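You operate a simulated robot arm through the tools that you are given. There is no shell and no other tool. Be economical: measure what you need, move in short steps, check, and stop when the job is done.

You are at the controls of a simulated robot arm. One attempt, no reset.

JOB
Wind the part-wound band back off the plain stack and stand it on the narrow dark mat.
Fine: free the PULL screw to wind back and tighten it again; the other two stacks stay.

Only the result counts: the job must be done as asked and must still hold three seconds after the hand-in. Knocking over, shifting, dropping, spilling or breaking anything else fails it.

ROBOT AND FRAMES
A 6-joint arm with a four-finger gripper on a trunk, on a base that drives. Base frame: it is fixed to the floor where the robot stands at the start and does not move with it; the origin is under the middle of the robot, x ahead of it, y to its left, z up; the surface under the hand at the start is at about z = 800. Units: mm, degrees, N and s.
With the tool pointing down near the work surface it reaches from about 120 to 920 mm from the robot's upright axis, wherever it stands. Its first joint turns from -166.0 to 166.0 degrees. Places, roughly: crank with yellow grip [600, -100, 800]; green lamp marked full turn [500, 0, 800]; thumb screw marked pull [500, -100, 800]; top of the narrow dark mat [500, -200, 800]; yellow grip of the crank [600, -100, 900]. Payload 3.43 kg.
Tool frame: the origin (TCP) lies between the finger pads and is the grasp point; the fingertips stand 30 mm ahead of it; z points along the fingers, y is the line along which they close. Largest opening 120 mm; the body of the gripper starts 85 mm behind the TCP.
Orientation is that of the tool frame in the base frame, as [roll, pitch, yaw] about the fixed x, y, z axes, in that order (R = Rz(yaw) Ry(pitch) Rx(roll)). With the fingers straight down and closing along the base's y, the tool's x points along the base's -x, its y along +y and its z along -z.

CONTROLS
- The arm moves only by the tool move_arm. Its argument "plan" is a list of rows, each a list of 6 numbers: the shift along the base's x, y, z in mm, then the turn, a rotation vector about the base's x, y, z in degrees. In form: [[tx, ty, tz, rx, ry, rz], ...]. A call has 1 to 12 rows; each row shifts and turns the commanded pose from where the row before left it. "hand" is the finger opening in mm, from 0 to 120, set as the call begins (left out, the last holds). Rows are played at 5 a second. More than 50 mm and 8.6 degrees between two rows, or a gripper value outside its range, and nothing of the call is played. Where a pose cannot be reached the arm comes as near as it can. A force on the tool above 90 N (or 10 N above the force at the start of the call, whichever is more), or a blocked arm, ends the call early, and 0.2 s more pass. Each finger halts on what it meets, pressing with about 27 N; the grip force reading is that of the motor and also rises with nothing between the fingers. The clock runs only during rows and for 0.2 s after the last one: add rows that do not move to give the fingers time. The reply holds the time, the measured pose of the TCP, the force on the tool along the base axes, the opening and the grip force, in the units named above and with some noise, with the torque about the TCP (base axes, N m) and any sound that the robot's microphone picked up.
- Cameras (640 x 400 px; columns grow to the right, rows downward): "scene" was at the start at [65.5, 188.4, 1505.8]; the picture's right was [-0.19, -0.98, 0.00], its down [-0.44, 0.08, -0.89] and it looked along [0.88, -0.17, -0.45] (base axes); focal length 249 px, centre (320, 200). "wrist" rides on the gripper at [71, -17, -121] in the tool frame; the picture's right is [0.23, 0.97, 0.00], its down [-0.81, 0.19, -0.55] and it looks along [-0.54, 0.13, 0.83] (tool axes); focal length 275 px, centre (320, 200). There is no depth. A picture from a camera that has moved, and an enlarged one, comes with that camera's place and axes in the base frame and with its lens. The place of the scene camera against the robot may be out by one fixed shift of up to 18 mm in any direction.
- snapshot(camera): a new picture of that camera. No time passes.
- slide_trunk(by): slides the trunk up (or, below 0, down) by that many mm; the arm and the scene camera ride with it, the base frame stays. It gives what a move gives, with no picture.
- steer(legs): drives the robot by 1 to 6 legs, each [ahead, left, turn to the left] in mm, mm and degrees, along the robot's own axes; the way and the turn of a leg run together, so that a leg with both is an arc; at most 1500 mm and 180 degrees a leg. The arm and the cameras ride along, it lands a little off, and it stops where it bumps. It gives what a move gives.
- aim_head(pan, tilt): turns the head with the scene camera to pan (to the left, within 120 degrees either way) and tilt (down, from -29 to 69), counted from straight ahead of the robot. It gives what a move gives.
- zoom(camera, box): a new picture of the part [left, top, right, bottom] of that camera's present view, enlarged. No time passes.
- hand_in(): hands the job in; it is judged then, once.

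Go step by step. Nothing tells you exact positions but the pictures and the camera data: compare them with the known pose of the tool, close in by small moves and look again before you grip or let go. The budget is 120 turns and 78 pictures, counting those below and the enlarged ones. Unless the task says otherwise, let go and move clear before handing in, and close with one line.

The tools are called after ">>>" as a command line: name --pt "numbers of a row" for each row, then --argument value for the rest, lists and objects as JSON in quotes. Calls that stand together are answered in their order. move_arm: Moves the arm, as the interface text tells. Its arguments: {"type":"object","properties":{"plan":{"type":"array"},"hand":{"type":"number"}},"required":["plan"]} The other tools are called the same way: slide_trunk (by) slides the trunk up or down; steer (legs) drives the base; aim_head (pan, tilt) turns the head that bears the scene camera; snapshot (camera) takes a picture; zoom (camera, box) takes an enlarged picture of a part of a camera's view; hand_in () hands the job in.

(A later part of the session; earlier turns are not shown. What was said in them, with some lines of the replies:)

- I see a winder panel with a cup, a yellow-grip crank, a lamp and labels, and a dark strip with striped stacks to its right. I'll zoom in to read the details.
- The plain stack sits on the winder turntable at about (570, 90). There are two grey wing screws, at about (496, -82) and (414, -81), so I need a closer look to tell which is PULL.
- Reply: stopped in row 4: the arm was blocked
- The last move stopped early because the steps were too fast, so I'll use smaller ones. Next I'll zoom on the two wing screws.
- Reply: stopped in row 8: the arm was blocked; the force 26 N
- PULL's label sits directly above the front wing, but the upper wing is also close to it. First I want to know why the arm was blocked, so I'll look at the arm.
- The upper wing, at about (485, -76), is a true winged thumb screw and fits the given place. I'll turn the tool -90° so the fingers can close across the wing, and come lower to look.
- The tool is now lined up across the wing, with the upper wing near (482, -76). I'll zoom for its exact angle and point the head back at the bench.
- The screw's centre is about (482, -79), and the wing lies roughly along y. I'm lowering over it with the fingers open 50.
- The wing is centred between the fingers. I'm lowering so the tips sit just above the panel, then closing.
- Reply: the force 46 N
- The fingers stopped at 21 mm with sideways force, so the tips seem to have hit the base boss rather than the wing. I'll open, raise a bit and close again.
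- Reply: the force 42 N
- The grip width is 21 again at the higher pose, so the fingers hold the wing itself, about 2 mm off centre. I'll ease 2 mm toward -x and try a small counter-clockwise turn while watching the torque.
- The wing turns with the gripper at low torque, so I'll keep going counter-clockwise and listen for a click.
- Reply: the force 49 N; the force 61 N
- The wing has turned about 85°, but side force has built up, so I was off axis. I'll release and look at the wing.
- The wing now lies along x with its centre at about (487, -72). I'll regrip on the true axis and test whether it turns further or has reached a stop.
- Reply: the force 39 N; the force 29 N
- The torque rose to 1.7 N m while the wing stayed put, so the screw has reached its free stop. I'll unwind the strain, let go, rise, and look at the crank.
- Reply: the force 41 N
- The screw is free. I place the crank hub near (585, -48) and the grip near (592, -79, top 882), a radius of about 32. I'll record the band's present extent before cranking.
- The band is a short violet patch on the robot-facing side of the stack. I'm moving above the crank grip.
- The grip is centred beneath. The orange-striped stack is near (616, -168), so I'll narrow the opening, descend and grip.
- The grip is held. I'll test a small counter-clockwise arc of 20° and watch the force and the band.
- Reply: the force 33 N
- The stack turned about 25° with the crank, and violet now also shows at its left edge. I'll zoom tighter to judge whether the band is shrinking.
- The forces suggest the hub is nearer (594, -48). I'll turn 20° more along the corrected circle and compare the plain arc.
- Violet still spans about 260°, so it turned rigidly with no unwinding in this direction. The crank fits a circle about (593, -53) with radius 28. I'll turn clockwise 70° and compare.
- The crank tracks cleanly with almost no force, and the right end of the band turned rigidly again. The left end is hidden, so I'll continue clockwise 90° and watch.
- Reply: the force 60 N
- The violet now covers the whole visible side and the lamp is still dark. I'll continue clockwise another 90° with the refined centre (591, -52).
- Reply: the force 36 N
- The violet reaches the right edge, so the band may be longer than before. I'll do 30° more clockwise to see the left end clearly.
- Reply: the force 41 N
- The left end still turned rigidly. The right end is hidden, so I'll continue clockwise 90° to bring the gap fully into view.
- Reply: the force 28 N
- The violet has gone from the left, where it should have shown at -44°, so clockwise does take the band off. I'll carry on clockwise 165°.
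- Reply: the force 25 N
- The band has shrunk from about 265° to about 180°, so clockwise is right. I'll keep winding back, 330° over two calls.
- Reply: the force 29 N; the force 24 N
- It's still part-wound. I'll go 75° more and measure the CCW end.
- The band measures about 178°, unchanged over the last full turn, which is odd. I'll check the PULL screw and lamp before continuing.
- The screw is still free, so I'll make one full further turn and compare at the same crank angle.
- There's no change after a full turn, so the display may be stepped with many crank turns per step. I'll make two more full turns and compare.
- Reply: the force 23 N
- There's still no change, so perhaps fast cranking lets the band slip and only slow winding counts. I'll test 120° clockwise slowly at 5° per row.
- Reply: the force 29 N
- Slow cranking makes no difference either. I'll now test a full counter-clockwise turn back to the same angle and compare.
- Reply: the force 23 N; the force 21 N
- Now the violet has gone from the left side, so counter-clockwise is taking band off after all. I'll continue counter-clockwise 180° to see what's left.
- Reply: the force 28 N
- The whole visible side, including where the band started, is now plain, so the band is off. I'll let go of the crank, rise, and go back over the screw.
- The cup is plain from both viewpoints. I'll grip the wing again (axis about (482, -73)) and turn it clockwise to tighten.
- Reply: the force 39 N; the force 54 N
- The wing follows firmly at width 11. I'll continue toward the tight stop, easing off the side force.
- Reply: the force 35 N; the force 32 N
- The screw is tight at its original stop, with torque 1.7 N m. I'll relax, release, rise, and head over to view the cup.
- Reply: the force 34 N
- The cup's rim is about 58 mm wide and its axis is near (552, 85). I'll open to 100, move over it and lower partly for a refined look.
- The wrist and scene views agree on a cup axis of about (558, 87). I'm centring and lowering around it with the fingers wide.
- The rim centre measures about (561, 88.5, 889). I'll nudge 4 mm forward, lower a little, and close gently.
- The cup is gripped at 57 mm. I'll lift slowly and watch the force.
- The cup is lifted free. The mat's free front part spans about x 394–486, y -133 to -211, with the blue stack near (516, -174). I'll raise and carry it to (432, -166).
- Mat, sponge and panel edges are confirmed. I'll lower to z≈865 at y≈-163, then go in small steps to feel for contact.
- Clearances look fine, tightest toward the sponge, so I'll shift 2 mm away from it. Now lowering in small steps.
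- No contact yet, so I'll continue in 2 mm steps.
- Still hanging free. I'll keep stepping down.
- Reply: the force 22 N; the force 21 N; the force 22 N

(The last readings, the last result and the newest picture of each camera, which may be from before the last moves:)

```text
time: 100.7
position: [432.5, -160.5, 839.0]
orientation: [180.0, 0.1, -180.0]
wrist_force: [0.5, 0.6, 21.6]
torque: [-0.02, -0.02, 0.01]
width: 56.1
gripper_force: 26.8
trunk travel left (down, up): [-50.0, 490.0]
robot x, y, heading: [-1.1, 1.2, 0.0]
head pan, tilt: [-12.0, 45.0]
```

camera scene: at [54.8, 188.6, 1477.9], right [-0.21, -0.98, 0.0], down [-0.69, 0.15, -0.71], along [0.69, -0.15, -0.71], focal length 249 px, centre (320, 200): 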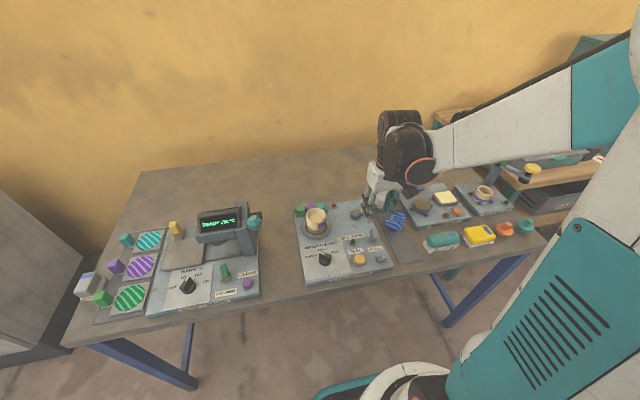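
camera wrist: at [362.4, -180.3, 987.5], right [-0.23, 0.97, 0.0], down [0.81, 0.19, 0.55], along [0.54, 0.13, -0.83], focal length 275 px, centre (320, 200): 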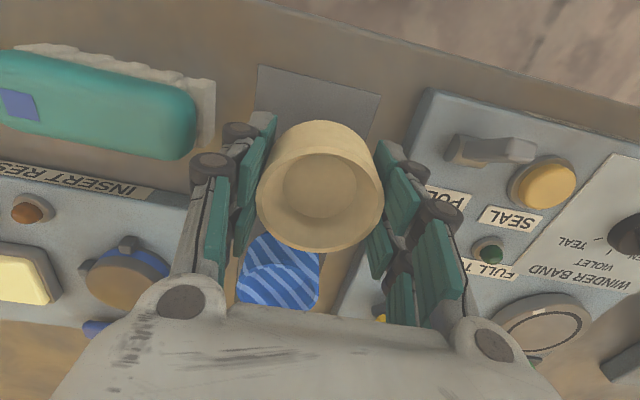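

The cup met the mat at z≈843, with about 21 N up and the fingers sliding slightly. I'll ease up 2 mm, open to 68, and check.

>>> move_arm --pt "0 0 2 0 0 0" --pt "0 0 0 0 0 0"

>>> move_arm --pt "0 0 0 0 0 0" --pt "0 0 0 0 0 0" --pt "0 0 0 0 0 0" --hand 68

>>> snapshot --camera "wrist"

```text
time: 101.3
position: [433.5, -160.8, 840.1]
orientation: [180.0, 0.0, 180.0]
wrist_force: [0.3, 0.1, -1.2]
torque: [0.01, 0.03, -0.01]
width: 56.3
gripper_force: 26.9
trunk travel left (down, up): [-50.0, 490.0]
robot x, y, heading: [-0.5, -2.7, 0.1]
head pan, tilt: [-12.0, 45.0]
```

```text
time: 102.1
position: [432.7, -161.0, 839.4]
orientation: [179.9, 0.0, -180.0]
wrist_force: [0.1, -0.7, -0.1]
torque: [-0.03, 0.01, -0.03]
width: 68.4
gripper_force: 0.1
trunk travel left (down, up): [-50.0, 490.0]
robot x, y, heading: [2.0, 1.2, -0.1]
head pan, tilt: [-12.0, 45.0]
```

```text
14 pictures are left
camera wrist: at [362.1, -178.0, 959.6], right [-0.23, 0.97, 0.0], down [0.81, 0.19, 0.55], along [0.54, 0.13, -0.83], focal length 275 px, centre (320, 200)
```

wrist: 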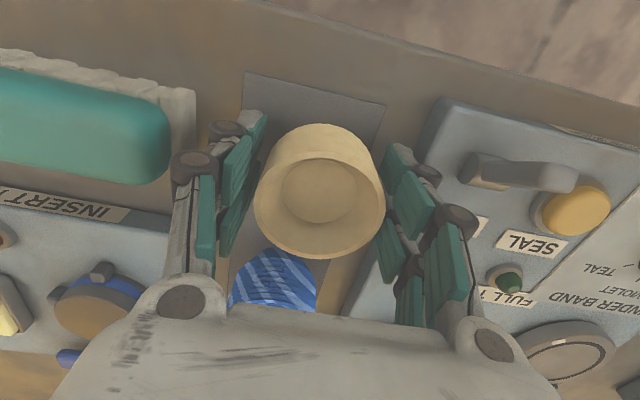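

The cup stands with clear gaps on both sides. I'll rise straight up and then look at everything.

>>> move_arm --pt "0 0 8 0 0 0" --pt "0 0 12 0 0 0" --pt "0 0 20 0 0 0" --pt "0 0 25 0 0 0" --pt "0 0 25 0 0 0" --pt "0 0 25 0 0 0" --pt "0 0 25 0 0 0" --pt "0 0 25 0 0 0" --pt "0 0 25 0 0 0" --pt "0 0 0 0 0 0"

>>> snapshot --camera "wrist"

>>> zoom --camera "scene" --box '[290, 170, 480, 300]'

```text
time: 104.3
position: [450.0, -167.7, 1029.8]
orientation: [180.0, -0.1, 179.9]
wrist_force: [0.1, -0.1, 0.0]
torque: [0.01, -0.02, 0.02]
width: 68.2
gripper_force: 0.1
trunk travel left (down, up): [-50.0, 490.0]
robot x, y, heading: [-2.8, -1.5, 0.1]
head pan, tilt: [-12.0, 45.0]
```

```text
13 pictures are left
camera wrist: at [379.4, -185.0, 1149.5], right [-0.23, 0.97, 0.0], down [0.81, 0.19, 0.55], along [0.54, 0.13, -0.83], focal length 275 px, centre (320, 200)
```

wrist: 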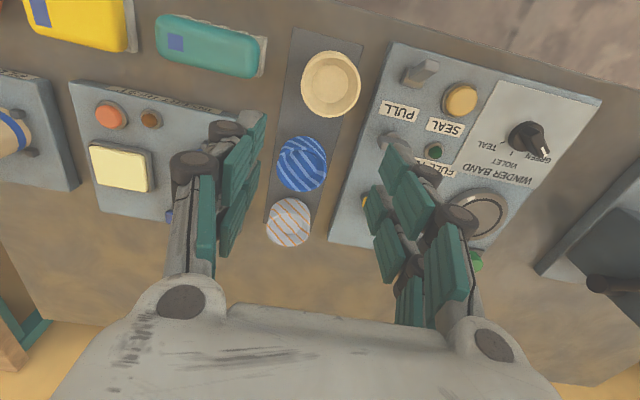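

```text
3.08 times, centred on (385, 235) of scene
camera zoom: at [53.4, 190.1, 1474.5], right [-0.19, -0.98, 0.0], down [-0.72, 0.14, -0.68], along [0.66, -0.13, -0.74], focal length 767 px, centre (120, 92)
```

zoom: 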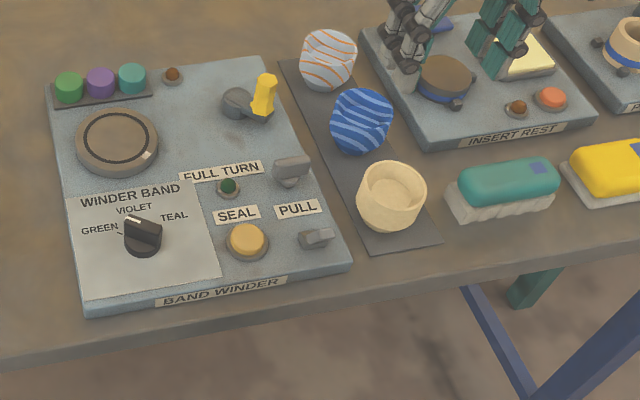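

The cup stands upright and plain on the dark mat. The PULL screw is back at its tight position, the blue and orange stacks haven't moved, and the arm is clear, so I'm handing in.

>>> hand_in

```text
The job is handed in.
```

I wound the band off the plain stack and stood the stack upright on the dark mat. The PULL screw is tight again, and the other two stacks were not moved. The job is handed in, but no pass or fail result came back.
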